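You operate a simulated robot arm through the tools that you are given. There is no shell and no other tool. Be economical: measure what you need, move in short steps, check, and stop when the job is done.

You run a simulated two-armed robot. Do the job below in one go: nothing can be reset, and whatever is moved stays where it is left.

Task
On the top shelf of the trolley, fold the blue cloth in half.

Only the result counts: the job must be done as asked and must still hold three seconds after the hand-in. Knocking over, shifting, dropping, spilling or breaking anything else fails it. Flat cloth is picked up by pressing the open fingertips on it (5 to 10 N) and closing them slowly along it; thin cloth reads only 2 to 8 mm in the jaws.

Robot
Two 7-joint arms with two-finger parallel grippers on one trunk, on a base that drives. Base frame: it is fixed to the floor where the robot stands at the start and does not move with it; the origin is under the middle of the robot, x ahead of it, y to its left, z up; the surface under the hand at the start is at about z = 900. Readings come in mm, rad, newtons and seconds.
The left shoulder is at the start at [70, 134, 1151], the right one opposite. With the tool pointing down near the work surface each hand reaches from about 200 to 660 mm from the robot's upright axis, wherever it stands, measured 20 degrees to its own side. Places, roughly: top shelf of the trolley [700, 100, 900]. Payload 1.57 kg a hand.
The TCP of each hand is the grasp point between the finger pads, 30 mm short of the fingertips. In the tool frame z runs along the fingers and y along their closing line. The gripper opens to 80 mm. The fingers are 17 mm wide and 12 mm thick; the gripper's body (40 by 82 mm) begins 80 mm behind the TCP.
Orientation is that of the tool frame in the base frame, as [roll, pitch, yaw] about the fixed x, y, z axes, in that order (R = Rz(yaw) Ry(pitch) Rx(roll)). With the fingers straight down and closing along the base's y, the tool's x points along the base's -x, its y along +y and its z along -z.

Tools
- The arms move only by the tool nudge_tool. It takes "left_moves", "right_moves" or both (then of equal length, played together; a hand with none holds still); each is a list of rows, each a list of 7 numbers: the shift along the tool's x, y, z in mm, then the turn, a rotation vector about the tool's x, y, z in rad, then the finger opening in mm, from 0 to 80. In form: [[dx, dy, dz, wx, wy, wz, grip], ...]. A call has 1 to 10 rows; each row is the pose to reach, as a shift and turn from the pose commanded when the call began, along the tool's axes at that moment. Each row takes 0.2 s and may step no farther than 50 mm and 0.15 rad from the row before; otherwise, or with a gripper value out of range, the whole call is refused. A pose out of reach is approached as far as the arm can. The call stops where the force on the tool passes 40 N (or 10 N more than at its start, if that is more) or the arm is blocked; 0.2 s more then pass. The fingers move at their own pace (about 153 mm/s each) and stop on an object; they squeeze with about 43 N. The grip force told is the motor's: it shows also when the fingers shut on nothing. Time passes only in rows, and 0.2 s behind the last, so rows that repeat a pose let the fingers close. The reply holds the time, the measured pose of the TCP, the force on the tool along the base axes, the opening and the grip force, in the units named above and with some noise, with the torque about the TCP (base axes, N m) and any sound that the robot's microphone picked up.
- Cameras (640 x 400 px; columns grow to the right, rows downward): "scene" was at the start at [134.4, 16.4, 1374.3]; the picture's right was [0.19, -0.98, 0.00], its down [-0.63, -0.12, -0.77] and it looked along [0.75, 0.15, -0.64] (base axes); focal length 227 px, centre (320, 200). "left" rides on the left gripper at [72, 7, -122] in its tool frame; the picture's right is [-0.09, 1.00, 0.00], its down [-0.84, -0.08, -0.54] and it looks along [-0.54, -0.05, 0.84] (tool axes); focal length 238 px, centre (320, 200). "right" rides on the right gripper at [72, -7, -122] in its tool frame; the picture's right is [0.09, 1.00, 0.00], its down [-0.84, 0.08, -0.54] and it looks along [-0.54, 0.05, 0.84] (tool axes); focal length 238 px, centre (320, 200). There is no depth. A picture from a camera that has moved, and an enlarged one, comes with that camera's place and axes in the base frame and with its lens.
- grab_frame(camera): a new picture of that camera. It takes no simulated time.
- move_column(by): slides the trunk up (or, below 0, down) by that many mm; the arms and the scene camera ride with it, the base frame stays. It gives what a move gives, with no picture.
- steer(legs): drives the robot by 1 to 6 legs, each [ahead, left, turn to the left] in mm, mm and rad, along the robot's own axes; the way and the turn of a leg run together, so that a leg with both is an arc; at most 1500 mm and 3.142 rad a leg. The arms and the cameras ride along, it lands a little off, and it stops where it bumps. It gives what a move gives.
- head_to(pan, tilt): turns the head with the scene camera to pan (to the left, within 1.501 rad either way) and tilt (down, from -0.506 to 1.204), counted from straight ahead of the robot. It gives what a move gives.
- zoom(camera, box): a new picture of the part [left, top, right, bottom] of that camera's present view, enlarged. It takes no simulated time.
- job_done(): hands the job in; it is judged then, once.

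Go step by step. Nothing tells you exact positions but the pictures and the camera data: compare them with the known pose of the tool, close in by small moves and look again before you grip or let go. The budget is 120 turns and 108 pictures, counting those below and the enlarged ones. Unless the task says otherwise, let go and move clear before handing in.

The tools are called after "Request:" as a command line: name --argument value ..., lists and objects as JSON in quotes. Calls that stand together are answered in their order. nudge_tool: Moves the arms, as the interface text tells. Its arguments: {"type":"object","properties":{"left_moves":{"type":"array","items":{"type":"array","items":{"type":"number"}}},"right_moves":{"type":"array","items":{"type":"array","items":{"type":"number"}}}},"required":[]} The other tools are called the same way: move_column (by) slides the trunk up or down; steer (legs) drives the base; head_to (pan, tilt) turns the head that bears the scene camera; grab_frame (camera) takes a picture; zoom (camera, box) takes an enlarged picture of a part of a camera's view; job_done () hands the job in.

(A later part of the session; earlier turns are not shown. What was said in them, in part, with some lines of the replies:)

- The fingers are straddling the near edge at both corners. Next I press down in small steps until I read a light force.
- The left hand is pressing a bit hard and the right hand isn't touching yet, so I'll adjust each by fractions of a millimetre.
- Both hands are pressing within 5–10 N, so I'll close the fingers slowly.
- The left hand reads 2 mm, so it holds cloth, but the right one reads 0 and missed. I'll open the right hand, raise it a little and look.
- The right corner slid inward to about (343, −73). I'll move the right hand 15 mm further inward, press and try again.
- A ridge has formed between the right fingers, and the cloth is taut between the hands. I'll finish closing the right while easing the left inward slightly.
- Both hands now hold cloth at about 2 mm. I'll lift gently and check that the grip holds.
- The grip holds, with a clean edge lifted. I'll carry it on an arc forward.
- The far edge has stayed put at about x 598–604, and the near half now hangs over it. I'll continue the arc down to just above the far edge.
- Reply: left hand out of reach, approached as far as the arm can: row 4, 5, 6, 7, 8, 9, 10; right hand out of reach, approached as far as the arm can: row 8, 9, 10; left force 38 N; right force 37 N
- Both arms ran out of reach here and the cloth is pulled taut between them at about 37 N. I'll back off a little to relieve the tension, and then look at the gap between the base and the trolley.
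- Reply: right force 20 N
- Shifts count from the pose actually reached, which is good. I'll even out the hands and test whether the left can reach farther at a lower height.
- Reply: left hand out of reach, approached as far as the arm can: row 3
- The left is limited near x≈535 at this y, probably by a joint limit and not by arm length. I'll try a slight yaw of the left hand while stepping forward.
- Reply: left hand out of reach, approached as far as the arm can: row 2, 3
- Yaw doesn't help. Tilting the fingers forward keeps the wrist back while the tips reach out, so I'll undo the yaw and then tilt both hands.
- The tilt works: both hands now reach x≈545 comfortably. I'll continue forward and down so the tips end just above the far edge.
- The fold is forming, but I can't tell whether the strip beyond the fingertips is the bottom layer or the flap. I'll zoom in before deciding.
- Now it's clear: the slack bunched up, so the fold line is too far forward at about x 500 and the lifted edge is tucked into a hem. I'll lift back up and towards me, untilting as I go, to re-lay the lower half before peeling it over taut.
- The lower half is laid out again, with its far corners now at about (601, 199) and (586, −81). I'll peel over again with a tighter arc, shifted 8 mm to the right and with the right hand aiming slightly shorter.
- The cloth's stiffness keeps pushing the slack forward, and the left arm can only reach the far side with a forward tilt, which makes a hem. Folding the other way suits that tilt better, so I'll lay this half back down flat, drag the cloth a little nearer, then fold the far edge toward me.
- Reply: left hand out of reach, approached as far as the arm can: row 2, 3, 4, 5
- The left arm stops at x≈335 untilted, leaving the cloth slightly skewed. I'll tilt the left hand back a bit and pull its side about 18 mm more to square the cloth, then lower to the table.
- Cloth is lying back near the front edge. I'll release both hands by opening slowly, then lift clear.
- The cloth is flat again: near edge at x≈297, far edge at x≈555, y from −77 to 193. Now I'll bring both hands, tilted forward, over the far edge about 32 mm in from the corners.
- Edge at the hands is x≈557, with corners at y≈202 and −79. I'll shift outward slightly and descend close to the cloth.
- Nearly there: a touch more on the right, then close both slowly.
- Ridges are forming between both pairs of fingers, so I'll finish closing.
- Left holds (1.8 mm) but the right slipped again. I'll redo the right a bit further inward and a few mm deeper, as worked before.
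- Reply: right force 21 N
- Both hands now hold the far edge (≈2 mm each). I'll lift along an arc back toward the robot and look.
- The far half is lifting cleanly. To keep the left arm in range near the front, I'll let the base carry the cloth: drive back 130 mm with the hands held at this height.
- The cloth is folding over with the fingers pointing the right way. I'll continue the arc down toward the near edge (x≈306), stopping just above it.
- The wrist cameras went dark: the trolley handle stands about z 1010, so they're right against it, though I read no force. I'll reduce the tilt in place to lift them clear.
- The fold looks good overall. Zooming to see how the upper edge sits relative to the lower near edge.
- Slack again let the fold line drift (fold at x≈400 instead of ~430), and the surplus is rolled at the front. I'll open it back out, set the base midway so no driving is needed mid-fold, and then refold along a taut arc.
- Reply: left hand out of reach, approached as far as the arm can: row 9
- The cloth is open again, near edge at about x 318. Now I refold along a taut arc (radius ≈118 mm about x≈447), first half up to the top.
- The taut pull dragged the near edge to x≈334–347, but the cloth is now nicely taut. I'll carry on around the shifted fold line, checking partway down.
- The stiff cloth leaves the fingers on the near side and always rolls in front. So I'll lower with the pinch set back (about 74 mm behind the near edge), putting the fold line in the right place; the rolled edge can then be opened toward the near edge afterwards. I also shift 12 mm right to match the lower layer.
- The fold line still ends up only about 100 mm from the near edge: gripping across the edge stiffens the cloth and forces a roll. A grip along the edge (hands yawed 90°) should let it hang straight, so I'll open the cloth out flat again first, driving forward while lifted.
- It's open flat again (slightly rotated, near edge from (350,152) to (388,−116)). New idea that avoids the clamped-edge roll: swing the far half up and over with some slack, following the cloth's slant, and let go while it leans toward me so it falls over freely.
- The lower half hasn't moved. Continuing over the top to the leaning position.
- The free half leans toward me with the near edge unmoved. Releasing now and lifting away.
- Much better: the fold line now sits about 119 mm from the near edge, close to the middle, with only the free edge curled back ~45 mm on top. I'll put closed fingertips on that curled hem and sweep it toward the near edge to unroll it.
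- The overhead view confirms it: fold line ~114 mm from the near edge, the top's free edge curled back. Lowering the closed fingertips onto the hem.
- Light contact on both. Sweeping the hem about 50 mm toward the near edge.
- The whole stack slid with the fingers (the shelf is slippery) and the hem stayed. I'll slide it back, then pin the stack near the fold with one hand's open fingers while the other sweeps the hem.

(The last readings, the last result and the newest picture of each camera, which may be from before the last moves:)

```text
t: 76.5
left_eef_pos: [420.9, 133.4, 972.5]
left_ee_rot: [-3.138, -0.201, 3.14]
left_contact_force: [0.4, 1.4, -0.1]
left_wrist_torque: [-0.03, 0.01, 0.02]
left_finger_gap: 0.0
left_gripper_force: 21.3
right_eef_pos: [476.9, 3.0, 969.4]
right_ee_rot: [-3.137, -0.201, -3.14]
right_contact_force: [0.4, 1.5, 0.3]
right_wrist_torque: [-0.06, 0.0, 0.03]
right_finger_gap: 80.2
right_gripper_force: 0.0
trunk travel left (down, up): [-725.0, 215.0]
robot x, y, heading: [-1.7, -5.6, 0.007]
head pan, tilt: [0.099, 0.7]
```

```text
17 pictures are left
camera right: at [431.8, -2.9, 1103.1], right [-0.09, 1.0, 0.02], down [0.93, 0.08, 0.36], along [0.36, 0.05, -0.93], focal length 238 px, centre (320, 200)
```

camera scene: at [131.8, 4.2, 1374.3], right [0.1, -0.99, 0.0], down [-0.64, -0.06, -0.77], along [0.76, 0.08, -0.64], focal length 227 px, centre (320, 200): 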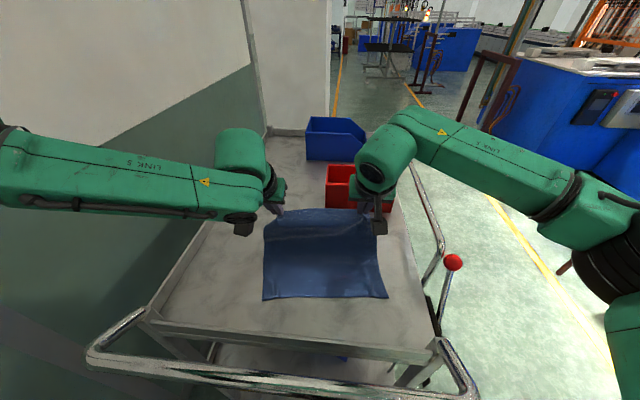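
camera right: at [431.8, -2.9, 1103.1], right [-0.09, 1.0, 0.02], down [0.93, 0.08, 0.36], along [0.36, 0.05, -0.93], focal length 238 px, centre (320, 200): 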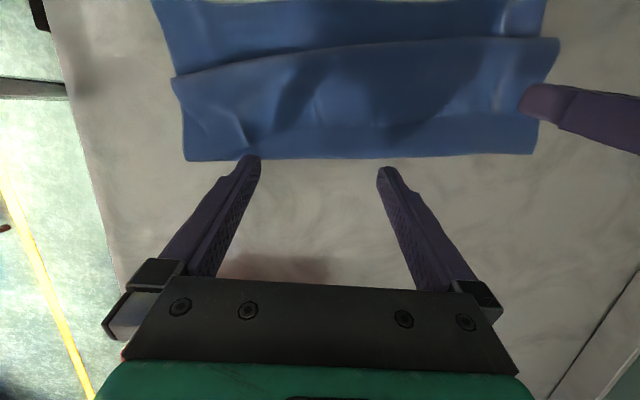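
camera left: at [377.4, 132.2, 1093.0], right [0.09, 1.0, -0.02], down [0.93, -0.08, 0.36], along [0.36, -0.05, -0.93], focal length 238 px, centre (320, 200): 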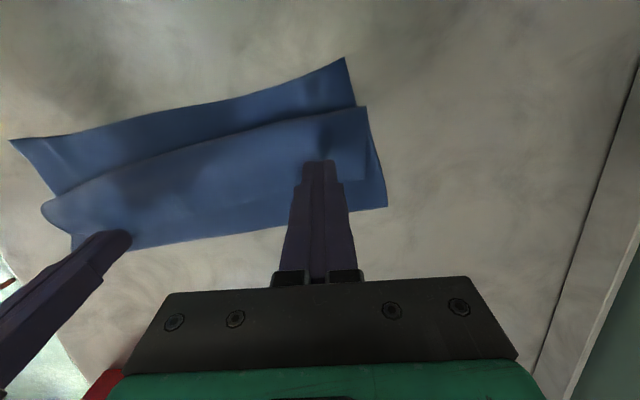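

Request:
nudge_tool --left_moves '[[-2.3, 0, 11, 0, 0, 0, 0], [-4.6, 0, 22, 0, 0, 0, 0], [-6.8, 0, 33.3, 0, 0, 0, 0]]' --right_moves '[[3.3, 8, 12, 0, 0, 0, 80], [6.6, 16, 24, 0, 0, 0, 80], [9.9, 25, 36.7, 0, 0, 0, 80]]'

Request:
nudge_tool --right_moves '[[-0.2, 0, 1, 0, 0, 0, 80], [-0.4, 0, 2, 0, 0, 0, 80]]'

```text
t: 77.3
left_eef_pos: [420.4, 129.8, 939.8]
left_ee_rot: [-3.141, -0.2, -3.141]
left_contact_force: [0.0, -0.5, 0.0]
left_wrist_torque: [0.02, 0.01, 0.01]
left_finger_gap: 0.0
left_gripper_force: 21.4
right_eef_pos: [461.8, 25.4, 936.2]
right_ee_rot: [-3.14, -0.198, -3.139]
right_contact_force: [-0.4, -0.2, -0.3]
right_wrist_torque: [0.0, 0.02, 0.01]
right_finger_gap: 80.0
right_gripper_force: 0.0
trunk travel left (down, up): [-725.0, 215.0]
robot x, y, heading: [-2.3, -1.9, -0.001]
head pan, tilt: [0.099, 0.7]
```

```text
t: 77.9
left_eef_pos: [421.5, 129.7, 940.3]
left_ee_rot: [-3.14, -0.198, -3.141]
left_contact_force: [1.2, -0.1, 0.9]
left_wrist_torque: [0.03, 0.02, 0.0]
left_finger_gap: 0.0
left_gripper_force: 21.1
right_eef_pos: [461.7, 25.8, 933.0]
right_ee_rot: [3.139, -0.198, -3.14]
right_contact_force: [0.2, 0.2, 0.2]
right_wrist_torque: [0.01, 0.01, 0.0]
right_finger_gap: 80.0
right_gripper_force: 0.1
trunk travel left (down, up): [-725.0, 215.0]
robot x, y, heading: [-1.6, -5.1, 0.002]
head pan, tilt: [0.099, 0.7]
```

Request:
nudge_tool --left_moves '[[-0.5, 0, 2.5, 0, 0, 0, 0], [-1, 0, 4.5, 0, 0, 0, 0], [-1.1, 0, 5.3, 0, 0, 0, 0]]' --right_moves '[[-0.1, 0, 0.6, 0, 0, 0, 80], [-0.25, 0, 1.2, 0, 0, 0, 80], [-0.4, 0, 2.0, 0, 0, 0, 80]]'

```text
t: 78.7
left_eef_pos: [418.2, 129.1, 935.7]
left_ee_rot: [3.141, -0.201, 3.141]
left_contact_force: [0.0, 0.3, -0.2]
left_wrist_torque: [-0.03, 0.04, 0.01]
left_finger_gap: 0.1
left_gripper_force: 21.2
right_eef_pos: [460.5, 25.5, 933.0]
right_ee_rot: [3.139, -0.199, -3.14]
right_contact_force: [1.2, -0.5, 7.7]
right_wrist_torque: [-0.32, -0.1, 0.06]
right_finger_gap: 79.6
right_gripper_force: 0.2
trunk travel left (down, up): [-725.0, 215.0]
robot x, y, heading: [-2.9, -2.1, 0.003]
head pan, tilt: [0.099, 0.7]
```

Request:
nudge_tool --left_moves '[[-0.1, 0, 0.6, 0, 0, 0, 0], [-0.2, 0, 1.2, 0, 0, 0, 0]]' --right_moves '[[-0.1, 0, 0.5, 0, 0, 0, 80], [-0.2, 0, 1.1, 0, 0, 0, 80]]'

```text
t: 79.3
left_eef_pos: [417.6, 130.0, 933.7]
left_ee_rot: [-3.142, -0.198, -3.141]
left_contact_force: [-0.3, 0.0, 0.0]
left_wrist_torque: [-0.02, 0.0, 0.05]
left_finger_gap: 0.0
left_gripper_force: 21.3
right_eef_pos: [460.3, 25.1, 932.7]
right_ee_rot: [3.14, -0.198, -3.14]
right_contact_force: [3.8, 0.7, 20.0]
right_wrist_torque: [-0.7, -0.17, 0.12]
right_finger_gap: 79.4
right_gripper_force: 0.2
trunk travel left (down, up): [-725.0, 215.0]
robot x, y, heading: [-2.5, -7.3, -0.003]
head pan, tilt: [0.099, 0.7]
```

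Right is pinning at 20 N. Lowering the left slightly more and then sweeping the hem forward.

Request:
nudge_tool --left_moves '[[-0.1, 0, 0.8, 0, 0, 0, 0], [-0.2, 0, 1.3, 0, 0, 0, 0]]'

```text
t: 79.9
left_eef_pos: [418.4, 129.3, 934.2]
left_ee_rot: [3.141, -0.195, 3.141]
left_contact_force: [1.0, 0.3, 5.0]
left_wrist_torque: [0.02, -0.09, 0.0]
left_finger_gap: 0.1
left_gripper_force: 21.3
right_eef_pos: [458.9, 24.9, 932.0]
right_ee_rot: [3.14, -0.199, -3.139]
right_contact_force: [4.5, 0.9, 24.8]
right_wrist_torque: [-0.82, -0.17, 0.16]
right_finger_gap: 79.5
right_gripper_force: 0.1
trunk travel left (down, up): [-725.0, 215.0]
robot x, y, heading: [-0.3, -2.9, -0.001]
head pan, tilt: [0.099, 0.7]
```

Request:
nudge_tool --left_moves '[[9.8, -1.4, 2, 0, 0, 0, 0], [19.6, -2.8, 4, 0, 0, 0, 0], [29.4, -4.2, 6, 0, 0, 0, 0], [39.2, -5.6, 8, 0, 0, 0, 0], [49, -7, 10, 0, 0, 0, 0], [58.8, -8.4, 12, 0, 0, 0, 0], [68.6, -9.8, 14, 0, 0, 0, 0]]'

Request:
grab_frame --camera "left"

```text
t: 81.5
left_eef_pos: [347.2, 120.5, 933.9]
left_ee_rot: [-3.14, -0.196, 3.141]
left_contact_force: [2.7, -0.6, 8.1]
left_wrist_torque: [-0.03, -0.11, 0.02]
left_finger_gap: 0.1
left_gripper_force: 21.5
right_eef_pos: [458.4, 25.1, 933.6]
right_ee_rot: [3.14, -0.196, -3.139]
right_contact_force: [2.5, 1.1, 28.4]
right_wrist_torque: [-1.19, -0.18, 0.16]
right_finger_gap: 78.7
right_gripper_force: 0.1
trunk travel left (down, up): [-725.0, 215.0]
robot x, y, heading: [0.9, -4.8, 0.001]
head pan, tilt: [0.099, 0.7]
```

```text
16 pictures are left
camera left: at [299.9, 125.6, 1068.0], right [0.09, 1.0, -0.02], down [0.93, -0.08, 0.37], along [0.37, -0.05, -0.93], focal length 238 px, centre (320, 200)
```

left: 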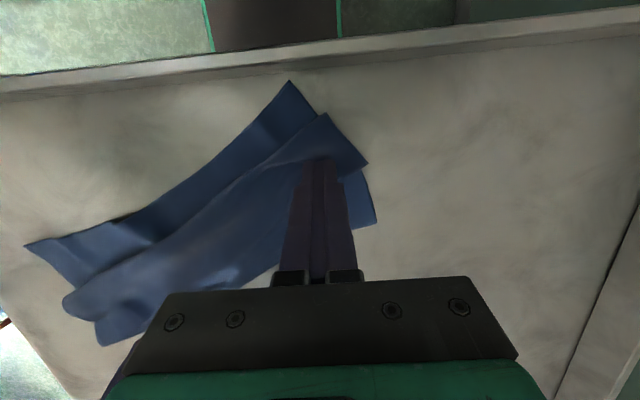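

That mostly pivoted the cloth instead of unrolling it. A better plan: grip the exposed near edge, lift the whole cloth so it hangs open, then lay the free half down first and bring the held edge back over it, so the grip never fights the fold. First I reverse the sweep and lift off.

Request:
nudge_tool --left_moves '[[-9.8, 1.4, -2, 0, 0, 0, 0], [-19.6, 2.8, -4, 0, 0, 0, 0], [-29.4, 4.2, -6, 0, 0, 0, 0], [-39.2, 5.6, -8, 0, 0, 0, 0], [-49, 7, -10, 0, 0, 0, 0], [-58.8, 8.4, -12, 0, 0, 0, 0], [-66, 9.8, -13.6, 0, 0, 0, 0]]'

Request:
nudge_tool --left_moves '[[0, 0, -20, 0, 0, 0, 0], [10, 5, -50, 0, -0.1, 0, 28], [40, 10, -75, 0, -0.2, 0, 28], [70, 10, -85, 0, -0.2, 0, 28]]' --right_moves '[[0, 0, -20, 0, 0, 0, 80], [10, -25, -50, 0, -0.1, 0, 28], [30, -60, -75, 0, -0.2, 0, 28], [50, -90, -85, 0, -0.2, 0, 28]]'

Request:
grab_frame --camera "left"

Request:
grab_frame --camera "right"

```text
t: 83.1
left_eef_pos: [414.9, 130.3, 933.7]
left_ee_rot: [-3.141, -0.195, -3.141]
left_contact_force: [0.2, -0.5, 1.9]
left_wrist_torque: [0.0, 0.05, 0.04]
left_finger_gap: 0.2
left_gripper_force: 21.1
right_eef_pos: [458.0, 26.1, 933.0]
right_ee_rot: [-3.14, -0.197, -3.14]
right_contact_force: [-0.3, 0.6, 26.4]
right_wrist_torque: [-1.12, -0.07, 0.01]
right_finger_gap: 79.4
right_gripper_force: 0.1
trunk travel left (down, up): [-725.0, 215.0]
robot x, y, heading: [-1.6, -2.7, -0.005]
head pan, tilt: [0.099, 0.7]
```

```text
t: 84.1
left_eef_pos: [364.7, 137.8, 1030.6]
left_ee_rot: [3.139, 0.002, -3.141]
left_contact_force: [-0.3, -0.7, 0.0]
left_wrist_torque: [0.01, -0.01, 0.0]
left_finger_gap: 27.8
left_gripper_force: 0.0
right_eef_pos: [427.5, -66.8, 1023.5]
right_ee_rot: [-3.14, 0.001, -3.138]
right_contact_force: [-0.3, -0.5, 0.2]
right_wrist_torque: [0.01, -0.01, -0.01]
right_finger_gap: 27.9
right_gripper_force: 0.0
trunk travel left (down, up): [-725.0, 215.0]
robot x, y, heading: [1.1, -3.5, 0.001]
head pan, tilt: [0.099, 0.7]
```

```text
15 pictures are left
camera left: at [292.6, 144.1, 1153.3], right [0.09, 1.0, 0.0], down [0.84, -0.08, 0.54], along [0.54, -0.05, -0.84], focal length 238 px, centre (320, 200)
```

left: 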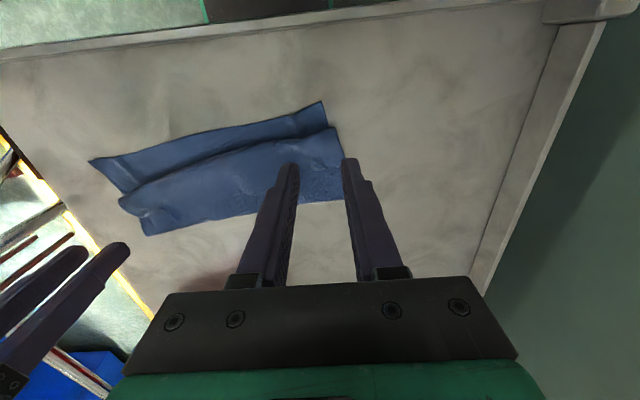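

```text
14 pictures are left
camera right: at [356.2, -73.1, 1144.9], right [-0.09, 1.0, 0.0], down [0.84, 0.08, 0.54], along [0.54, 0.05, -0.84], focal length 238 px, centre (320, 200)
```

right: 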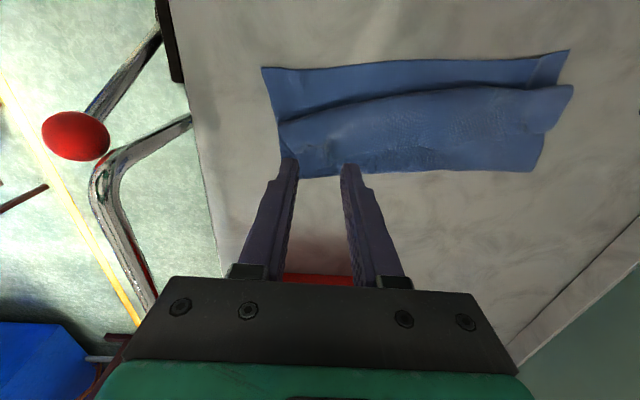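

Near edge runs from (338, 143) to (376, −126) with a single-layer strip exposed. Moving the open fingers over that strip near both corners, yawed to match the slant.

Request:
nudge_tool --left_moves '[[4, -8, 20, 0, 0, -0.04, 28], [8, -15, 40, 0, 0, -0.08, 28], [12, -22, 65, 0, 0, -0.12, 28], [15, -28, 90, 0, 0, -0.14, 28]]' --right_moves '[[13, -4, 18, 0, 0, -0.04, 28], [26, -8, 36, 0, 0, -0.08, 28], [39, -12, 58, 0, 0, -0.12, 28], [50, -16, 83, 0, 0, -0.14, 28]]'

Request:
zoom --camera "left" --box '[220, 90, 460, 240]'

Request:
zoom --camera "right" --box '[220, 90, 460, 240]'

```text
t: 85.1
left_eef_pos: [353.1, 110.0, 939.1]
left_ee_rot: [3.141, 0.0, -3.002]
left_contact_force: [-0.7, 0.4, -0.5]
left_wrist_torque: [0.03, -0.01, 0.01]
left_finger_gap: 27.7
left_gripper_force: 0.1
right_eef_pos: [378.1, -82.2, 939.4]
right_ee_rot: [3.14, -0.001, -3.0]
right_contact_force: [-0.2, 0.4, 0.1]
right_wrist_torque: [0.0, -0.01, -0.02]
right_finger_gap: 28.1
right_gripper_force: 0.1
trunk travel left (down, up): [-725.0, 215.0]
robot x, y, heading: [-1.0, -2.4, -0.004]
head pan, tilt: [0.099, 0.7]
```

```text
2.67 times, centred on (340, 165) of left
camera zoom: at [279.5, 105.8, 1062.3], right [-0.05, 1.0, 0.0], down [0.84, 0.04, 0.54], along [0.54, 0.03, -0.84], focal length 636 px, centre (267, 293)
```

zoom: 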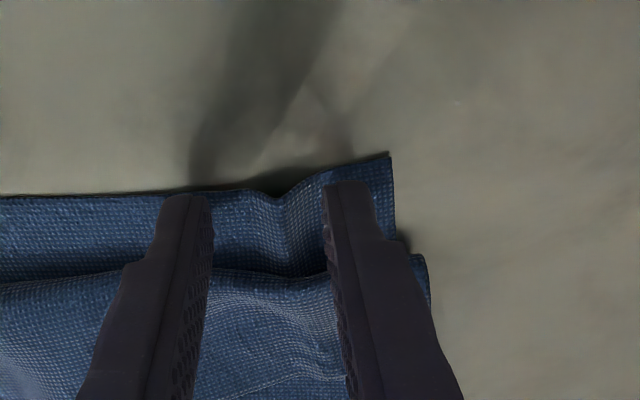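

```text
2.67 times, centred on (340, 165) of right
camera zoom: at [309.0, -98.1, 1062.0], right [-0.23, 0.97, 0.0], down [0.82, 0.19, 0.54], along [0.53, 0.13, -0.84], focal length 636 px, centre (267, 293)
```

zoom: 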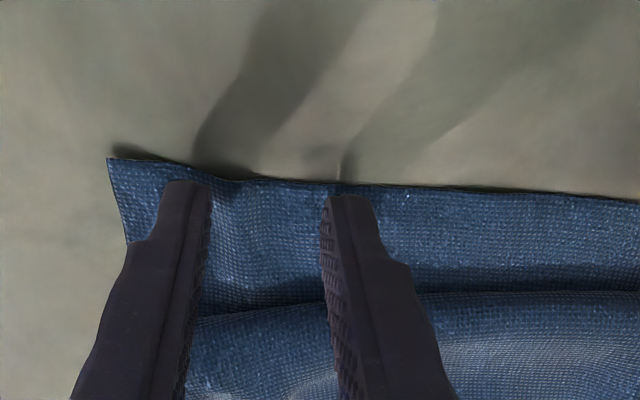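

Placement looks right on both. Descending to touch.

Request:
nudge_tool --left_moves '[[0, -1, 3, 0, 0, 0, 28], [0, -2, 6, 0, 0, 0, 28], [0, -2, 7.2, 0, 0, 0, 28]]' --right_moves '[[0, 0, 3, 0, 0, 0, 28], [0, 0, 6, 0, 0, 0, 28], [0, 0, 7.5, 0, 0, 0, 28]]'

```text
t: 85.9
left_eef_pos: [352.5, 109.5, 932.9]
left_ee_rot: [3.14, 0.0, -3.001]
left_contact_force: [-0.5, 0.2, 0.4]
left_wrist_torque: [-0.02, 0.03, -0.02]
left_finger_gap: 28.0
left_gripper_force: 0.0
right_eef_pos: [378.6, -81.3, 933.6]
right_ee_rot: [3.141, 0.001, -3.0]
right_contact_force: [0.3, 0.4, 1.1]
right_wrist_torque: [-0.02, 0.03, 0.02]
right_finger_gap: 28.2
right_gripper_force: 0.0
trunk travel left (down, up): [-725.0, 215.0]
robot x, y, heading: [-5.4, -7.8, 0.004]
head pan, tilt: [0.099, 0.7]
```

Request:
nudge_tool --left_moves '[[0, 0, 0.6, 0, 0, 0, 28], [0, 0, 1.2, 0, 0, 0, 28]]' --right_moves '[[0, 0, 0.5, 0, 0, 0, 28], [0, 0, 1, 0, 0, 0, 28]]'

```text
t: 86.5
left_eef_pos: [349.7, 109.6, 933.2]
left_ee_rot: [-3.141, 0.002, -3.0]
left_contact_force: [1.2, 0.5, 2.6]
left_wrist_torque: [0.03, 0.0, -0.02]
left_finger_gap: 27.8
left_gripper_force: 0.1
right_eef_pos: [378.5, -80.5, 932.2]
right_ee_rot: [3.141, 0.0, -3.0]
right_contact_force: [0.3, -0.3, 0.3]
right_wrist_torque: [-0.02, 0.01, 0.0]
right_finger_gap: 27.9
right_gripper_force: 0.0
trunk travel left (down, up): [-725.0, 215.0]
robot x, y, heading: [-0.4, -4.1, -0.0]
head pan, tilt: [0.099, 0.7]
```

Request:
nudge_tool --left_moves '[[0, 0, 0.3, 0, 0, 0, 28], [0, 0, 0.5, 0, 0, 0, 28]]' --right_moves '[[0, 0, 0.6, 0, 0, 0, 28], [0, 0, 1.1, 0, 0, 0, 28]]'

```text
t: 87.1
left_eef_pos: [350.8, 108.6, 930.5]
left_ee_rot: [-3.14, 0.001, -3.002]
left_contact_force: [1.3, -0.5, 9.0]
left_wrist_torque: [0.06, -0.05, -0.04]
left_finger_gap: 28.0
left_gripper_force: 0.1
right_eef_pos: [378.5, -80.9, 932.6]
right_ee_rot: [3.141, 0.003, -3.001]
right_contact_force: [0.7, 0.8, 3.7]
right_wrist_torque: [0.01, -0.02, -0.03]
right_finger_gap: 28.1
right_gripper_force: 0.0
trunk travel left (down, up): [-725.0, 215.0]
robot x, y, heading: [-2.4, -4.0, -0.005]
head pan, tilt: [0.099, 0.7]
```

Closing both slowly, with slightly more pressure on the right.

Request:
nudge_tool --left_moves '[[0, 0, 0, 0, 0, 0, 26], [0, 0, 0, 0, 0, 0, 24], [0, 0, 0, 0, 0, 0, 22], [0, 0, 0, 0, 0, 0, 20], [0, 0, 0, 0, 0, 0, 18], [0, 0, 0, 0, 0, 0, 16], [0, 0, 0, 0, 0, 0, 14], [0, 0, 0, 0, 0, 0, 12], [0, 0, 0, 0, 0, 0, 10], [0, 0, 0, 0, 0, 0, 8]]' --right_moves '[[0, 0, 0.7, 0, 0, 0, 26], [0, 0, 0.7, 0, 0, 0, 24], [0, 0, 0.7, 0, 0, 0, 22], [0, 0, 0.7, 0, 0, 0, 20], [0, 0, 0.7, 0, 0, 0, 18], [0, 0, 0.7, 0, 0, 0, 16], [0, 0, 0.7, 0, 0, 0, 14], [0, 0, 0.7, 0, 0, 0, 12], [0, 0, 0.7, 0, 0, 0, 10], [0, 0, 0.7, 0, 0, 0, 8]]'

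Request:
nudge_tool --left_moves '[[0, 0, 0, 0, 0, 0, 6.5], [0, 0, 0, 0, 0, 0, 5], [0, 0, 0, 0, 0, 0, 3.5], [0, 0, 0, 0, 0, 0, 2], [0, 0, 0, 0, 0, 0, 0], [0, 0, 0, 0, 0, 0, 0]]' --right_moves '[[0, 0, 0, 0, 0, 0, 6.5], [0, 0, 0, 0, 0, 0, 5], [0, 0, 0, 0, 0, 0, 3.5], [0, 0, 0, 0, 0, 0, 2], [0, 0, 0, 0, 0, 0, 0], [0, 0, 0, 0, 0, 0, 0]]'

```text
t: 89.3
left_eef_pos: [350.0, 109.5, 931.4]
left_ee_rot: [-3.14, 0.0, -3.002]
left_contact_force: [-0.1, -1.1, 5.0]
left_wrist_torque: [0.0, -0.01, 0.03]
left_finger_gap: 8.2
left_gripper_force: 0.7
right_eef_pos: [376.8, -80.9, 931.5]
right_ee_rot: [3.141, 0.004, -3.001]
right_contact_force: [-0.7, 2.1, 15.0]
right_wrist_torque: [0.02, -0.06, 0.01]
right_finger_gap: 7.3
right_gripper_force: 0.0
trunk travel left (down, up): [-725.0, 215.0]
robot x, y, heading: [-1.8, -4.8, 0.0]
head pan, tilt: [0.099, 0.7]
```

```text
t: 90.7
left_eef_pos: [348.7, 109.2, 931.8]
left_ee_rot: [-3.139, 0.004, -3.002]
left_contact_force: [1.7, -7.8, 4.4]
left_wrist_torque: [-0.23, -0.08, -0.02]
left_finger_gap: 2.1
left_gripper_force: 23.8
right_eef_pos: [377.6, -81.2, 931.5]
right_ee_rot: [3.141, 0.004, -3.001]
right_contact_force: [-1.3, 8.3, 16.7]
right_wrist_torque: [0.21, 0.02, 0.07]
right_finger_gap: 2.5
right_gripper_force: 24.1
trunk travel left (down, up): [-725.0, 215.0]
robot x, y, heading: [1.1, -0.9, 0.002]
head pan, tilt: [0.099, 0.7]
```

Both hands hold (2.1 and 2.5 mm). Lifting straight up and squaring the edge, then raising the trunk so the cloth hangs free.

Request:
nudge_tool --left_moves '[[0, 0, -12, 0, 0, 0, 0], [-4, -1, -25, 0, 0, 0.04, 0], [-8, -1, -38, 0, 0, 0.08, 0], [-12, -2, -50, 0, 0, 0.12, 0], [-13.9, -2, -60, 0, 0, 0.14, 0]]' --right_moves '[[0, 0, -12, 0, 0, 0, 0], [4, 0, -25, 0, 0, 0.04, 0], [7, 1, -38, 0, 0, 0.08, 0], [10, 1, -50, 0, 0, 0.12, 0], [11.9, 1.7, -60, 0, 0, 0.14, 0]]'

Request:
move_column --by 205

Request:
grab_frame --camera "scene"

```text
t: 91.9
left_eef_pos: [364.3, 109.5, 990.4]
left_ee_rot: [3.141, 0.0, 3.139]
left_contact_force: [-0.4, -5.5, 0.2]
left_wrist_torque: [-0.17, 0.03, 0.03]
left_finger_gap: 2.1
left_gripper_force: 23.3
right_eef_pos: [365.5, -81.4, 990.2]
right_ee_rot: [3.141, 0.001, 3.141]
right_contact_force: [-0.7, 5.4, -0.3]
right_wrist_torque: [0.15, 0.0, 0.1]
right_finger_gap: 2.3
right_gripper_force: 24.1
trunk travel left (down, up): [-725.0, 215.0]
robot x, y, heading: [-2.8, -5.2, 0.006]
head pan, tilt: [0.099, 0.7]
```

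```text
t: 94.1
left_eef_pos: [364.8, 110.4, 1195.4]
left_ee_rot: [-3.141, 0.001, -3.141]
left_contact_force: [0.4, -5.2, 0.2]
left_wrist_torque: [-0.18, -0.01, 0.02]
left_finger_gap: 1.9
left_gripper_force: 24.3
right_eef_pos: [366.1, -79.9, 1194.6]
right_ee_rot: [3.141, -0.001, -3.139]
right_contact_force: [-0.7, 5.0, 0.5]
right_wrist_torque: [0.14, -0.01, 0.1]
right_finger_gap: 2.3
right_gripper_force: 23.6
trunk travel left (down, up): [-930.0, 10.0]
robot x, y, heading: [-0.1, -3.6, 0.002]
head pan, tilt: [0.099, 0.7]
```

```text
11 pictures are left
camera scene: at [133.7, 4.5, 1579.0], right [0.1, -0.99, 0.0], down [-0.64, -0.06, -0.76], along [0.76, 0.08, -0.64], focal length 227 px, centre (320, 200)
```

scene: 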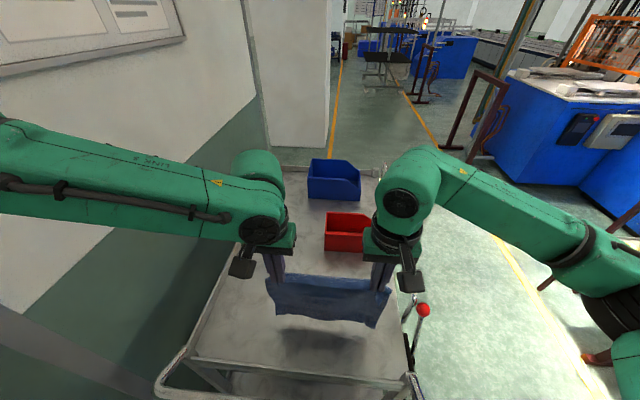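

The cloth hangs free and open. Now I lower while moving forward so that the free half lays out on the shelf from its edge.

Request:
nudge_tool --left_moves '[[0, 0, 10, 0, 0, 0, 0], [-8, 0, 22, 0, 0, 0, 0], [-20, 0, 36, 0, 0, 0, 0], [-34, 0, 50, 0, 0, 0, 0], [-50, 0, 64, 0, 0, 0, 0], [-68, 0, 78, 0, 0, 0, 0], [-86, 0, 92, 0, 0, 0, 0], [-104, 0, 106, 0, 0, 0, 0], [-124, 0, 118, 0, 0, 0, 0], [-144, 0, 130, 0, 0, 0, 0]]' --right_moves '[[0, 0, 10, 0, 0, 0, 0], [-8, 0, 22, 0, 0, 0, 0], [-20, 0, 36, 0, 0, 0, 0], [-34, 0, 50, 0, 0, 0, 0], [-50, 0, 64, 0, 0, 0, 0], [-68, 0, 78, 0, 0, 0, 0], [-86, 0, 92, 0, 0, 0, 0], [-104, 0, 106, 0, 0, 0, 0], [-124, 0, 118, 0, 0, 0, 0], [-144, 0, 130, 0, 0, 0, 0]]'

Request:
zoom --camera "scene" --box '[220, 200, 420, 340]'

```text
t: 96.3
left_eef_pos: [478.1, 130.8, 1087.8]
left_ee_rot: [-3.127, 0.007, 3.137]
left_contact_force: [7.5, -38.7, -4.5]
left_wrist_torque: [-1.16, -0.2, -0.03]
left_finger_gap: 3.5
left_gripper_force: 24.7
left hand out of reach, approached as far as the arm can: row 8, 9, 10
right_eef_pos: [509.4, -74.2, 1067.3]
right_ee_rot: [3.13, -0.004, -3.13]
right_contact_force: [-6.5, 39.8, 4.8]
right_wrist_torque: [1.24, 0.2, 0.23]
right_finger_gap: 3.1
right_gripper_force: 24.6
trunk travel left (down, up): [-930.0, 10.0]
robot x, y, heading: [-0.0, -6.0, -0.006]
head pan, tilt: [0.099, 0.7]
```

```text
2.86 times, centred on (320, 270) of scene
camera zoom: at [135.1, 5.5, 1578.9], right [0.1, -0.99, 0.0], down [-0.64, -0.06, -0.76], along [0.76, 0.08, -0.65], focal length 649 px, centre (320, 0)
```

zoom: 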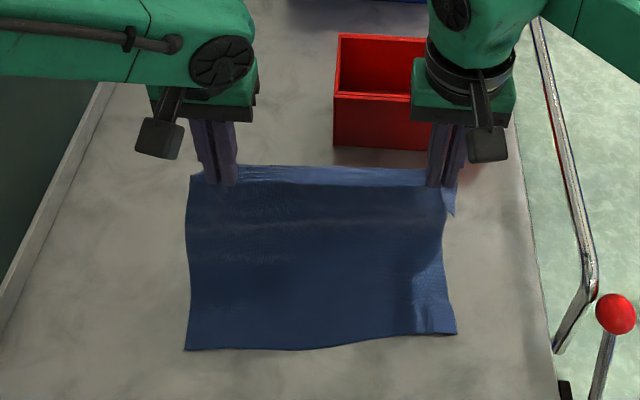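

The free half laid out nicely, but the left arm ran out of reach before half was down. I'll lift again, move the base back and sideways to gain travel, and repeat.

Request:
nudge_tool --left_moves '[[12, -10, -14, 0, 0, 0, 0], [30, -18, -32, 0, 0, 0, 0], [50, -21, -52, 0, 0, 0, 0], [72, -21, -74, 0, 0, 0, 0], [94, -21, -94, 0, 0, 0, 0], [113, -21, -112, 0, 0, 0, 0]]' --right_moves '[[24, -2, -22, 0, 0, 0, 0], [48, -4, -44, 0, 0, 0, 0], [72, -6, -66, 0, 0, 0, 0], [96, -6, -88, 0, 0, 0, 0], [120, -6, -110, 0, 0, 0, 0], [144, -6, -132, 0, 0, 0, 0]]'

Request:
steer --legs '[[-75, -45, 0]]'

Request:
nudge_tool --left_moves '[[0, 15, 0, 0, 0, 0, 0], [0, 30, 0, 0, 0, 0, 0], [0, 45, 0, 0, 0, 0, 0], [0, 45, 0, 0, 0, 0, 0]]' --right_moves '[[0, 15, 0, 0, 0, 0, 0], [0, 30, 0, 0, 0, 0, 0], [0, 45, 0, 0, 0, 0, 0], [0, 45, 0, 0, 0, 0, 0]]'

Request:
grab_frame --camera "scene"

```text
t: 97.7
left_eef_pos: [363.0, 113.0, 1200.5]
left_ee_rot: [-3.141, 0.003, -3.141]
left_contact_force: [0.4, -17.2, -0.8]
left_wrist_torque: [-0.54, -0.06, 0.04]
left_finger_gap: 2.0
left_gripper_force: 23.7
right_eef_pos: [364.1, -86.1, 1199.0]
right_ee_rot: [3.14, 0.003, 3.141]
right_contact_force: [-0.7, 16.8, 0.9]
right_wrist_torque: [0.49, 0.03, 0.08]
right_finger_gap: 2.3
right_gripper_force: 23.8
trunk travel left (down, up): [-930.0, 10.0]
robot x, y, heading: [-3.8, -4.2, 0.004]
head pan, tilt: [0.099, 0.7]
```

```text
t: 98.8
left_eef_pos: [296.9, 72.9, 1195.8]
left_ee_rot: [-3.139, -0.007, -3.141]
left_contact_force: [0.9, -16.1, -0.4]
left_wrist_torque: [-0.51, 0.06, 0.0]
left_finger_gap: 2.0
left_gripper_force: 23.7
right_eef_pos: [298.6, -126.4, 1195.2]
right_ee_rot: [-3.139, -0.009, -3.139]
right_contact_force: [-0.1, 15.5, 0.4]
right_wrist_torque: [0.44, 0.05, 0.07]
right_finger_gap: 2.0
right_gripper_force: 23.5
trunk travel left (down, up): [-930.0, 10.0]
robot x, y, heading: [-75.4, -48.3, 0.002]
head pan, tilt: [0.099, 0.7]
```

```text
t: 99.8
left_eef_pos: [288.9, 112.7, 1198.5]
left_ee_rot: [3.141, 0.001, 3.141]
left_contact_force: [-0.3, -13.3, -0.5]
left_wrist_torque: [-0.38, -0.03, -0.03]
left_finger_gap: 2.0
left_gripper_force: 23.6
right_eef_pos: [292.1, -85.1, 1197.8]
right_ee_rot: [3.138, 0.001, -3.139]
right_contact_force: [-1.5, 12.9, 0.4]
right_wrist_torque: [0.45, 0.01, 0.05]
right_finger_gap: 1.9
right_gripper_force: 24.2
trunk travel left (down, up): [-930.0, 10.0]
robot x, y, heading: [-73.8, -49.1, 0.001]
head pan, tilt: [0.099, 0.7]
```

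```text
9 pictures are left
camera scene: at [57.4, -41.7, 1579.3], right [0.1, -1.0, 0.0], down [-0.64, -0.06, -0.77], along [0.76, 0.08, -0.64], focal length 227 px, centre (320, 200)
```

scene: 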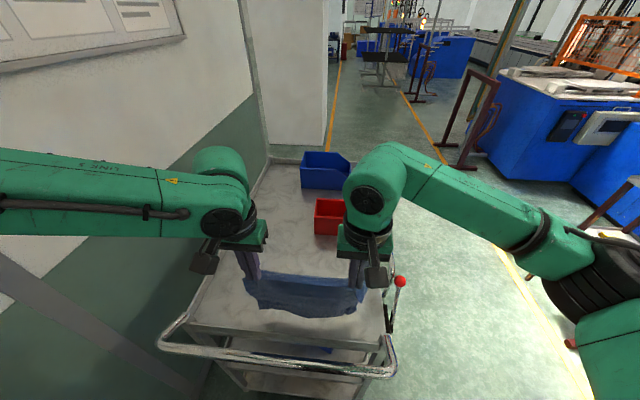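

Hanging well, free edge around x 330–370. Laying it down now with arms, then trunk and base in small alternating steps.

Request:
nudge_tool --left_moves '[[-10, 0, 8, 0, 0, 0, 0], [-25, 0, 16, 0, 0, 0, 0], [-40, 0, 26, 0, 0, 0, 0], [-55, 0, 38, 0, 0, 0, 0], [-72, 0, 51, 0, 0, 0, 0], [-90, 0, 65, 0, 0, 0, 0], [-108, 0, 80, 0, 0, 0, 0], [-126, 0, 95, 0, 0, 0, 0], [-140, 0, 108, 0, 0, 0, 0]]' --right_moves '[[-10, 0, 8, 0, 0, 0, 0], [-25, 0, 16, 0, 0, 0, 0], [-40, 0, 26, 0, 0, 0, 0], [-55, 0, 38, 0, 0, 0, 0], [-72, 0, 51, 0, 0, 0, 0], [-90, 0, 65, 0, 0, 0, 0], [-108, 0, 80, 0, 0, 0, 0], [-126, 0, 95, 0, 0, 0, 0], [-140, 0, 108, 0, 0, 0, 0]]'

Request:
move_column --by -20

Request:
steer --legs '[[35, 0, 0]]'

Request:
move_column --by -15

Request:
zoom --camera "scene" --box '[200, 190, 420, 340]'

```text
t: 101.8
left_eef_pos: [428.7, 115.7, 1092.6]
left_ee_rot: [-3.137, 0.004, 3.14]
left_contact_force: [1.6, -16.8, -0.7]
left_wrist_torque: [-0.54, 0.0, 0.02]
left_finger_gap: 2.1
left_gripper_force: 24.0
left hand out of reach, approached as far as the arm can: row 9
right_eef_pos: [435.3, -83.5, 1088.9]
right_ee_rot: [3.139, 0.0, -3.137]
right_contact_force: [-1.7, 16.9, 0.3]
right_wrist_torque: [0.57, 0.05, 0.07]
right_finger_gap: 2.0
right_gripper_force: 23.2
trunk travel left (down, up): [-930.0, 10.0]
robot x, y, heading: [-79.6, -51.0, -0.005]
head pan, tilt: [0.099, 0.7]
```

```text
t: 102.5
left_eef_pos: [427.6, 115.8, 1072.5]
left_ee_rot: [-3.137, 0.002, 3.14]
left_contact_force: [0.6, -19.3, -0.1]
left_wrist_torque: [-0.55, -0.06, 0.01]
left_finger_gap: 2.1
left_gripper_force: 23.5
right_eef_pos: [433.1, -84.1, 1068.6]
right_ee_rot: [3.14, -0.001, -3.138]
right_contact_force: [-0.8, 17.9, -0.6]
right_wrist_torque: [0.57, 0.05, 0.12]
right_finger_gap: 2.0
right_gripper_force: 24.2
trunk travel left (down, up): [-910.0, 30.0]
robot x, y, heading: [-73.1, -46.3, 0.002]
head pan, tilt: [0.099, 0.7]
```

```text
t: 103.3
left_eef_pos: [455.1, 115.3, 1076.8]
left_ee_rot: [-3.138, 0.01, -3.142]
left_contact_force: [0.2, -19.4, -1.7]
left_wrist_torque: [-0.59, -0.08, 0.01]
left_finger_gap: 2.3
left_gripper_force: 24.0
right_eef_pos: [460.8, -85.3, 1072.3]
right_ee_rot: [3.14, 0.007, -3.137]
right_contact_force: [-0.5, 19.3, 1.4]
right_wrist_torque: [0.61, 0.0, 0.11]
right_finger_gap: 2.0
right_gripper_force: 24.1
trunk travel left (down, up): [-910.0, 30.0]
robot x, y, heading: [-41.0, -46.7, -0.005]
head pan, tilt: [0.099, 0.7]
```

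```text
t: 104.0
left_eef_pos: [458.5, 113.9, 1058.7]
left_ee_rot: [-3.136, 0.006, 3.14]
left_contact_force: [0.2, -13.7, 0.3]
left_wrist_torque: [-0.42, -0.04, -0.03]
left_finger_gap: 1.8
left_gripper_force: 23.9
right_eef_pos: [465.7, -84.6, 1053.8]
right_ee_rot: [3.135, 0.004, -3.138]
right_contact_force: [-1.4, 14.7, 0.6]
right_wrist_torque: [0.44, -0.03, 0.08]
right_finger_gap: 2.0
right_gripper_force: 24.1
trunk travel left (down, up): [-895.0, 45.0]
robot x, y, heading: [-38.3, -50.9, -0.003]
head pan, tilt: [0.099, 0.7]
```

```text
2.67 times, centred on (310, 265) of scene
camera zoom: at [91.0, -40.0, 1544.3], right [0.1, -0.99, 0.0], down [-0.64, -0.06, -0.77], along [0.76, 0.08, -0.64], focal length 605 px, centre (347, 27)
```

zoom: 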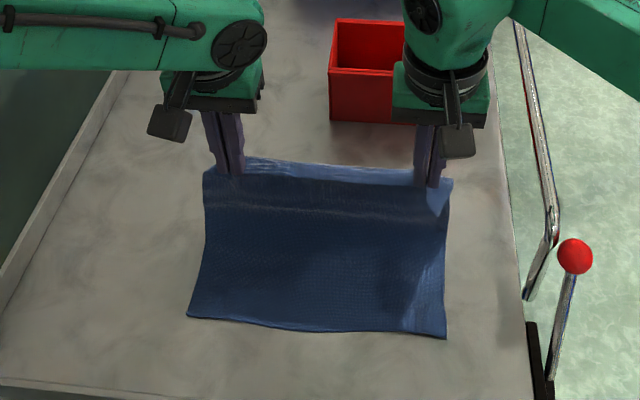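

The free edge lies at x≈362–369, nicely square. A bit more forward and down puts half of it on the shelf.

Request:
move_column --by -12

Request:
steer --legs '[[36, 6, 0]]'

Request:
move_column --by -16

Request:
zoom --camera "scene" --box '[200, 190, 420, 340]'

```text
t: 104.6
left_eef_pos: [460.7, 114.6, 1046.1]
left_ee_rot: [-3.138, 0.005, 3.14]
left_contact_force: [0.8, -16.3, -0.5]
left_wrist_torque: [-0.53, -0.04, 0.0]
left_finger_gap: 2.3
left_gripper_force: 23.7
right_eef_pos: [467.2, -84.3, 1042.6]
right_ee_rot: [3.139, 0.0, -3.139]
right_contact_force: [-0.6, 17.3, 0.1]
right_wrist_torque: [0.49, 0.02, 0.06]
right_finger_gap: 1.9
right_gripper_force: 23.4
trunk travel left (down, up): [-883.0, 57.0]
robot x, y, heading: [-44.9, -50.5, -0.001]
head pan, tilt: [0.099, 0.7]
```

```text
t: 105.4
left_eef_pos: [490.0, 120.2, 1049.8]
left_ee_rot: [-3.138, 0.011, -3.14]
left_contact_force: [-0.2, -17.6, 0.1]
left_wrist_torque: [-0.54, -0.06, 0.01]
left_finger_gap: 2.1
left_gripper_force: 23.1
right_eef_pos: [497.1, -79.6, 1046.1]
right_ee_rot: [3.136, 0.006, -3.138]
right_contact_force: [-1.5, 16.5, 0.9]
right_wrist_torque: [0.56, 0.0, 0.07]
right_finger_gap: 2.0
right_gripper_force: 23.8
trunk travel left (down, up): [-883.0, 57.0]
robot x, y, heading: [-4.9, -44.4, 0.001]
head pan, tilt: [0.099, 0.7]
```

```text
t: 106.1
left_eef_pos: [495.4, 119.7, 1031.5]
left_ee_rot: [-3.135, 0.006, 3.14]
left_contact_force: [0.3, -12.5, -0.5]
left_wrist_torque: [-0.39, -0.05, -0.01]
left_finger_gap: 2.0
left_gripper_force: 23.2
right_eef_pos: [501.7, -78.5, 1027.7]
right_ee_rot: [3.136, 0.002, -3.135]
right_contact_force: [-0.4, 12.7, -0.1]
right_wrist_torque: [0.43, -0.02, 0.11]
right_finger_gap: 1.9
right_gripper_force: 23.4
trunk travel left (down, up): [-867.0, 73.0]
robot x, y, heading: [-4.2, -44.6, 0.002]
head pan, tilt: [0.099, 0.7]
```

```text
2.67 times, centred on (310, 265) of scene
camera zoom: at [126.9, -34.5, 1516.3], right [0.1, -0.99, 0.0], down [-0.64, -0.06, -0.77], along [0.76, 0.08, -0.64], focal length 605 px, centre (347, 27)
```

zoom: 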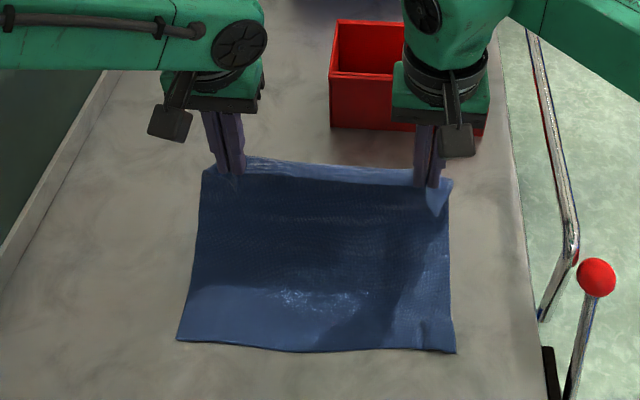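

Half is on the shelf. Now the held edge comes back over it toward the free edge, in an arc of arm and trunk steps.

Request:
nudge_tool --left_moves '[[14, 1, -2, 0, 0, 0, 0], [28, 2, -3, 0, 0, 0, 0], [42, 3, -2, 0, 0, 0, 0], [56, 4, 1, 0, 0, 0, 0], [70, 4, 5, 0, 0, 0, 0], [83, 4, 11, 0, 0, 0, 0]]' --right_moves '[[12, 1, -2, 0, 0, 0, 0], [25, 2, -3, 0, 0, 0, 0], [37, 3, -2, 0, 0, 0, 0], [50, 4, 1, 0, 0, 0, 0], [62, 4, 5, 0, 0, 0, 0], [74, 4, 11, 0, 0, 0, 0]]'

Request:
move_column --by -30

Request:
nudge_tool --left_moves '[[13, 0, 3, 0, 0, 0, 0], [26, 0, 8, 0, 0, 0, 0]]' --right_moves '[[13, 0, 3, 0, 0, 0, 0], [26, 0, 8, 0, 0, 0, 0]]'

Request:
move_column --by -30

Request:
zoom --camera "scene" --box '[200, 190, 420, 340]'

```text
t: 107.5
left_eef_pos: [413.3, 123.8, 1019.4]
left_ee_rot: [-3.136, 0.005, 3.14]
left_contact_force: [2.1, -18.2, -0.9]
left_wrist_torque: [-0.52, -0.08, -0.04]
left_finger_gap: 2.2
left_gripper_force: 23.6
right_eef_pos: [428.9, -74.6, 1014.9]
right_ee_rot: [3.138, 0.002, -3.137]
right_contact_force: [-0.6, 16.4, 0.4]
right_wrist_torque: [0.55, 0.03, 0.1]
right_finger_gap: 2.0
right_gripper_force: 24.0
trunk travel left (down, up): [-867.0, 73.0]
robot x, y, heading: [-4.2, -43.4, 0.003]
head pan, tilt: [0.099, 0.7]
```

```text
t: 108.2
left_eef_pos: [414.9, 126.1, 989.4]
left_ee_rot: [-3.137, 0.004, 3.139]
left_contact_force: [1.9, -16.8, 0.1]
left_wrist_torque: [-0.5, -0.07, 0.01]
left_finger_gap: 1.9
left_gripper_force: 24.0
right_eef_pos: [429.6, -73.8, 985.6]
right_ee_rot: [3.138, 0.0, -3.138]
right_contact_force: [-2.0, 17.1, -0.6]
right_wrist_torque: [0.5, 0.01, 0.09]
right_finger_gap: 1.9
right_gripper_force: 24.0
trunk travel left (down, up): [-837.0, 103.0]
robot x, y, heading: [-7.2, -45.2, 0.002]
head pan, tilt: [0.099, 0.7]
```

```text
t: 108.8
left_eef_pos: [386.8, 124.6, 980.8]
left_ee_rot: [-3.136, 0.006, -3.141]
left_contact_force: [1.7, -15.6, -0.4]
left_wrist_torque: [-0.49, -0.07, 0.01]
left_finger_gap: 1.7
left_gripper_force: 23.4
right_eef_pos: [402.4, -74.2, 977.3]
right_ee_rot: [3.136, 0.001, -3.137]
right_contact_force: [-1.8, 15.6, 1.1]
right_wrist_torque: [0.48, 0.04, 0.14]
right_finger_gap: 2.1
right_gripper_force: 23.5
trunk travel left (down, up): [-837.0, 103.0]
robot x, y, heading: [-7.4, -43.5, 0.003]
head pan, tilt: [0.099, 0.7]
```

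```text
t: 109.6
left_eef_pos: [388.6, 124.8, 950.6]
left_ee_rot: [-3.137, 0.003, 3.14]
left_contact_force: [1.4, -15.7, -1.1]
left_wrist_torque: [-0.51, -0.07, -0.01]
left_finger_gap: 2.1
left_gripper_force: 23.4
right_eef_pos: [403.4, -73.0, 946.3]
right_ee_rot: [3.138, 0.0, -3.139]
right_contact_force: [-1.4, 16.0, 0.1]
right_wrist_torque: [0.49, 0.07, 0.11]
right_finger_gap: 2.0
right_gripper_force: 23.9
trunk travel left (down, up): [-807.0, 133.0]
robot x, y, heading: [-3.4, -46.3, 0.0]
head pan, tilt: [0.099, 0.7]
```

```text
2.67 times, centred on (310, 265) of scene
camera zoom: at [129.7, -34.0, 1456.0], right [0.1, -0.99, 0.0], down [-0.64, -0.06, -0.76], along [0.76, 0.08, -0.64], focal length 605 px, centre (347, 27)
```

zoom: 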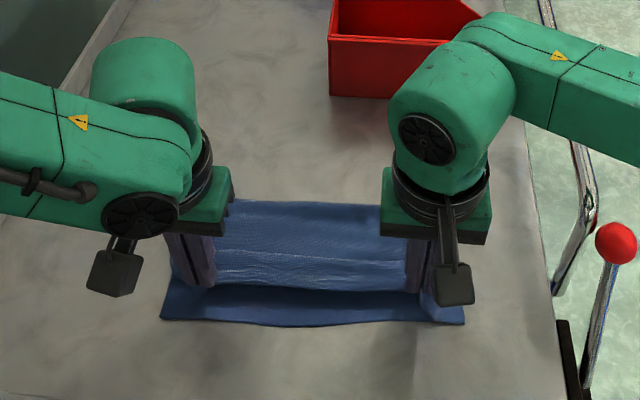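

That works: the top layer lies straight back to a fold at x≈488, with the lower edge at x≈364–386. Now the last bit: forward and down to bring the held edge over the lower edge.

Request:
nudge_tool --left_moves '[[6, -1, 4, 0, 0, 0, 0], [12, -2, 9, 0, 0, 0, 0], [17, -2, 14, 0, 0, 0, 0]]' --right_moves '[[4, 1, 3, 0, 0, 0, 0], [8, 2, 6, 0, 0, 0, 0], [12, 2, 10, 0, 0, 0, 0]]'

Request:
grab_frame --camera "right"

Request:
grab_frame --camera "left"

```text
t: 110.4
left_eef_pos: [369.9, 123.8, 937.8]
left_ee_rot: [-3.137, 0.004, -3.14]
left_contact_force: [1.2, -10.5, 0.2]
left_wrist_torque: [-0.34, -0.05, 0.03]
left_finger_gap: 2.1
left_gripper_force: 23.3
right_eef_pos: [391.4, -72.0, 936.5]
right_ee_rot: [3.141, 0.001, -3.138]
right_contact_force: [-1.0, 10.1, 0.6]
right_wrist_torque: [0.33, 0.05, 0.04]
right_finger_gap: 2.1
right_gripper_force: 23.9
trunk travel left (down, up): [-807.0, 133.0]
robot x, y, heading: [-2.4, -41.5, -0.003]
head pan, tilt: [0.099, 0.7]
```

```text
5 pictures are left
camera right: at [320.0, -79.4, 1057.7], right [-0.1, 1.0, 0.0], down [0.84, 0.08, 0.54], along [0.54, 0.05, -0.84], focal length 238 px, centre (320, 200)
```

right: 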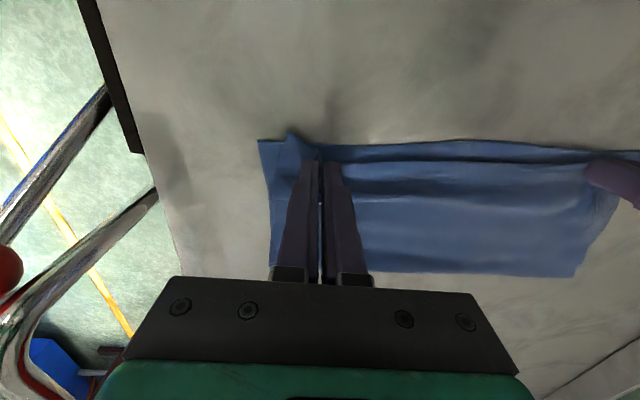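

```text
4 pictures are left
camera left: at [298.6, 129.3, 1059.9], right [0.09, 1.0, 0.0], down [0.83, -0.08, 0.55], along [0.54, -0.05, -0.84], focal length 238 px, centre (320, 200)
```

left: 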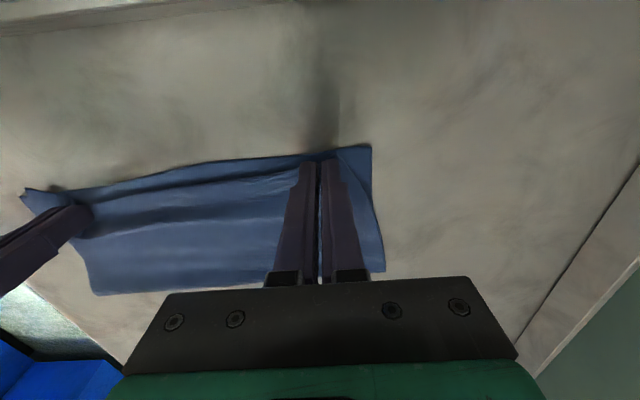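

Nearly aligned; the right side and middle of the upper edge are ~8–15 mm short. A small pull forward and down, then open slowly to spread the gathers and lift straight up.

Request:
nudge_tool --left_moves '[[3, 1, 1, 0, 0, 0, 0], [6, 1, 2.5, 0, 0, 0, 0], [6, 1, 3.5, 0, 0, 0, 0]]' --right_moves '[[6, -1, 1, 0, 0, 0, 0], [13, -1, 2, 0, 0, 0, 0], [13, -1, 2.5, 0, 0, 0, 0]]'

Request:
nudge_tool --left_moves '[[0, 0, 0, 0, 0, 0, 6], [0, 0, 0, 0, 0, 0, 12], [0, 0, 0, 0, 0, 0, 18], [0, 0, 0, 0, 0, 0, 24], [0, 0, 0, 0, 0, 0, 28], [0, 0, -8, 0, 0, 0, 28], [0, 0, -30, 0, 0, 0, 28], [0, 0, -70, 0, 0, 0, 28], [0, 0, -110, 0, 0, 0, 28]]' --right_moves '[[0, 0, 0, 0, 0, 0, 6], [0, 0, 0, 0, 0, 0, 12], [0, 0, 0, 0, 0, 0, 18], [0, 0, 0, 0, 0, 0, 24], [0, 0, 0, 0, 0, 0, 28], [0, 0, -8, 0, 0, 0, 28], [0, 0, -30, 0, 0, 0, 28], [0, 0, -70, 0, 0, 0, 28], [0, 0, -110, 0, 0, 0, 28]]'

Request:
grab_frame --camera "right"

```text
t: 111.2
left_eef_pos: [364.4, 123.6, 933.5]
left_ee_rot: [-3.136, 0.002, 3.141]
left_contact_force: [1.8, -11.4, 0.4]
left_wrist_torque: [-0.32, -0.07, 0.03]
left_finger_gap: 1.8
left_gripper_force: 23.0
right_eef_pos: [378.0, -73.8, 934.5]
right_ee_rot: [3.138, 0.0, -3.139]
right_contact_force: [-1.8, 11.6, 1.4]
right_wrist_torque: [0.34, 0.01, 0.05]
right_finger_gap: 1.9
right_gripper_force: 23.4
trunk travel left (down, up): [-807.0, 133.0]
robot x, y, heading: [-7.2, -43.9, -0.0]
head pan, tilt: [0.099, 0.7]
```

```text
t: 113.2
left_eef_pos: [364.1, 123.2, 1044.3]
left_ee_rot: [-3.137, 0.003, 3.14]
left_contact_force: [0.4, 0.2, -0.5]
left_wrist_torque: [-0.01, 0.02, 0.0]
left_finger_gap: 27.8
left_gripper_force: 0.1
right_eef_pos: [377.4, -75.1, 1043.5]
right_ee_rot: [3.137, 0.003, -3.136]
right_contact_force: [-1.3, -0.3, 0.7]
right_wrist_torque: [0.0, -0.02, 0.02]
right_finger_gap: 28.0
right_gripper_force: 0.0
trunk travel left (down, up): [-807.0, 133.0]
robot x, y, heading: [-4.8, -40.7, 0.003]
head pan, tilt: [0.099, 0.7]
```

```text
3 pictures are left
camera right: at [306.1, -82.3, 1165.6], right [-0.1, 1.0, 0.0], down [0.84, 0.08, 0.54], along [0.54, 0.05, -0.84], focal length 238 px, centre (320, 200)
```

right: 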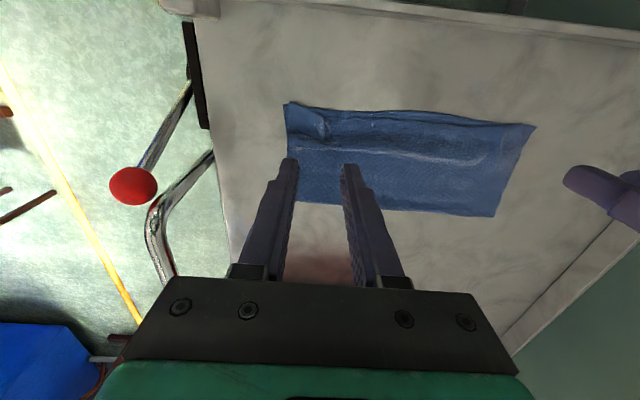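

The cloth is now folded in a neat rectangle. One enlarged look to check how the edges line up.

Request:
zoom --camera "right" --box '[260, 80, 560, 240]'

```text
2.13 times, centred on (410, 160) of right
camera zoom: at [306.1, -82.3, 1165.6], right [-0.1, 1.0, 0.0], down [0.84, 0.08, 0.54], along [0.54, 0.05, -0.84], focal length 508 px, centre (128, 285)
```

zoom: 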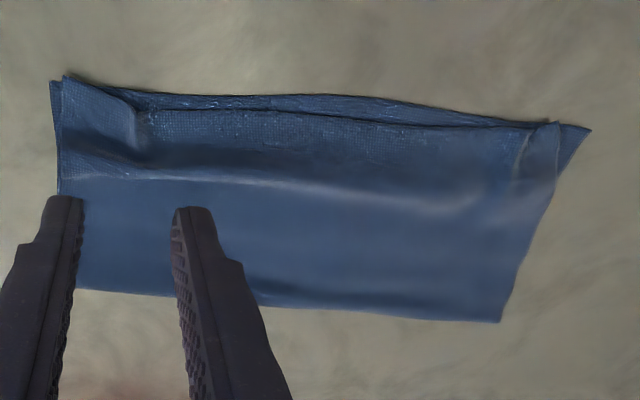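

The edges match to within about a centimetre and the fold holds by itself. I'll move the hands further clear and hand in.

Request:
move_column --by 80

Request:
zoom --camera "scene" --box '[200, 150, 440, 350]'

```text
t: 114.3
left_eef_pos: [365.2, 123.8, 1124.0]
left_ee_rot: [-3.136, 0.004, -3.142]
left_contact_force: [-0.7, -0.7, 0.2]
left_wrist_torque: [0.02, -0.04, 0.0]
left_finger_gap: 28.2
left_gripper_force: 0.1
right_eef_pos: [378.7, -76.5, 1123.4]
right_ee_rot: [3.138, 0.0, -3.139]
right_contact_force: [0.0, -0.2, -0.7]
right_wrist_torque: [0.02, 0.01, 0.01]
right_finger_gap: 28.0
right_gripper_force: 0.0
trunk travel left (down, up): [-887.0, 53.0]
robot x, y, heading: [-6.4, -38.7, 0.0]
head pan, tilt: [0.099, 0.7]
```

```text
2.00 times, centred on (320, 250) of scene
camera zoom: at [129.5, -34.0, 1536.1], right [0.1, -0.99, 0.0], down [-0.64, -0.06, -0.76], along [0.76, 0.08, -0.64], focal length 454 px, centre (320, 100)
```

zoom: 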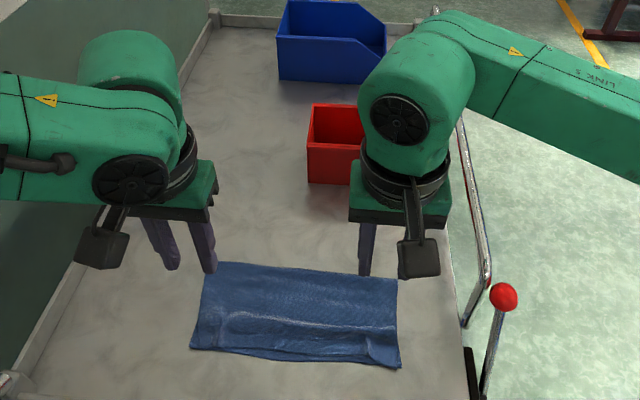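

The cloth lies folded in half on the top shelf, the bins look undisturbed, and both hands are clear.

Request:
job_done

```text
The job is handed in.
```

The blue cloth is folded in half on the trolley's top shelf, with its edges lined up to within about 1 cm. A few wrinkles remain where the fingers gripped it, and the folded cloth lies a little away from where it started.

Both hands are open and clear, and in the last picture the bins look undisturbed. During one attempt the wrist cameras were right against the trolley handle; I felt no contact force and saw no sign the trolley moved.
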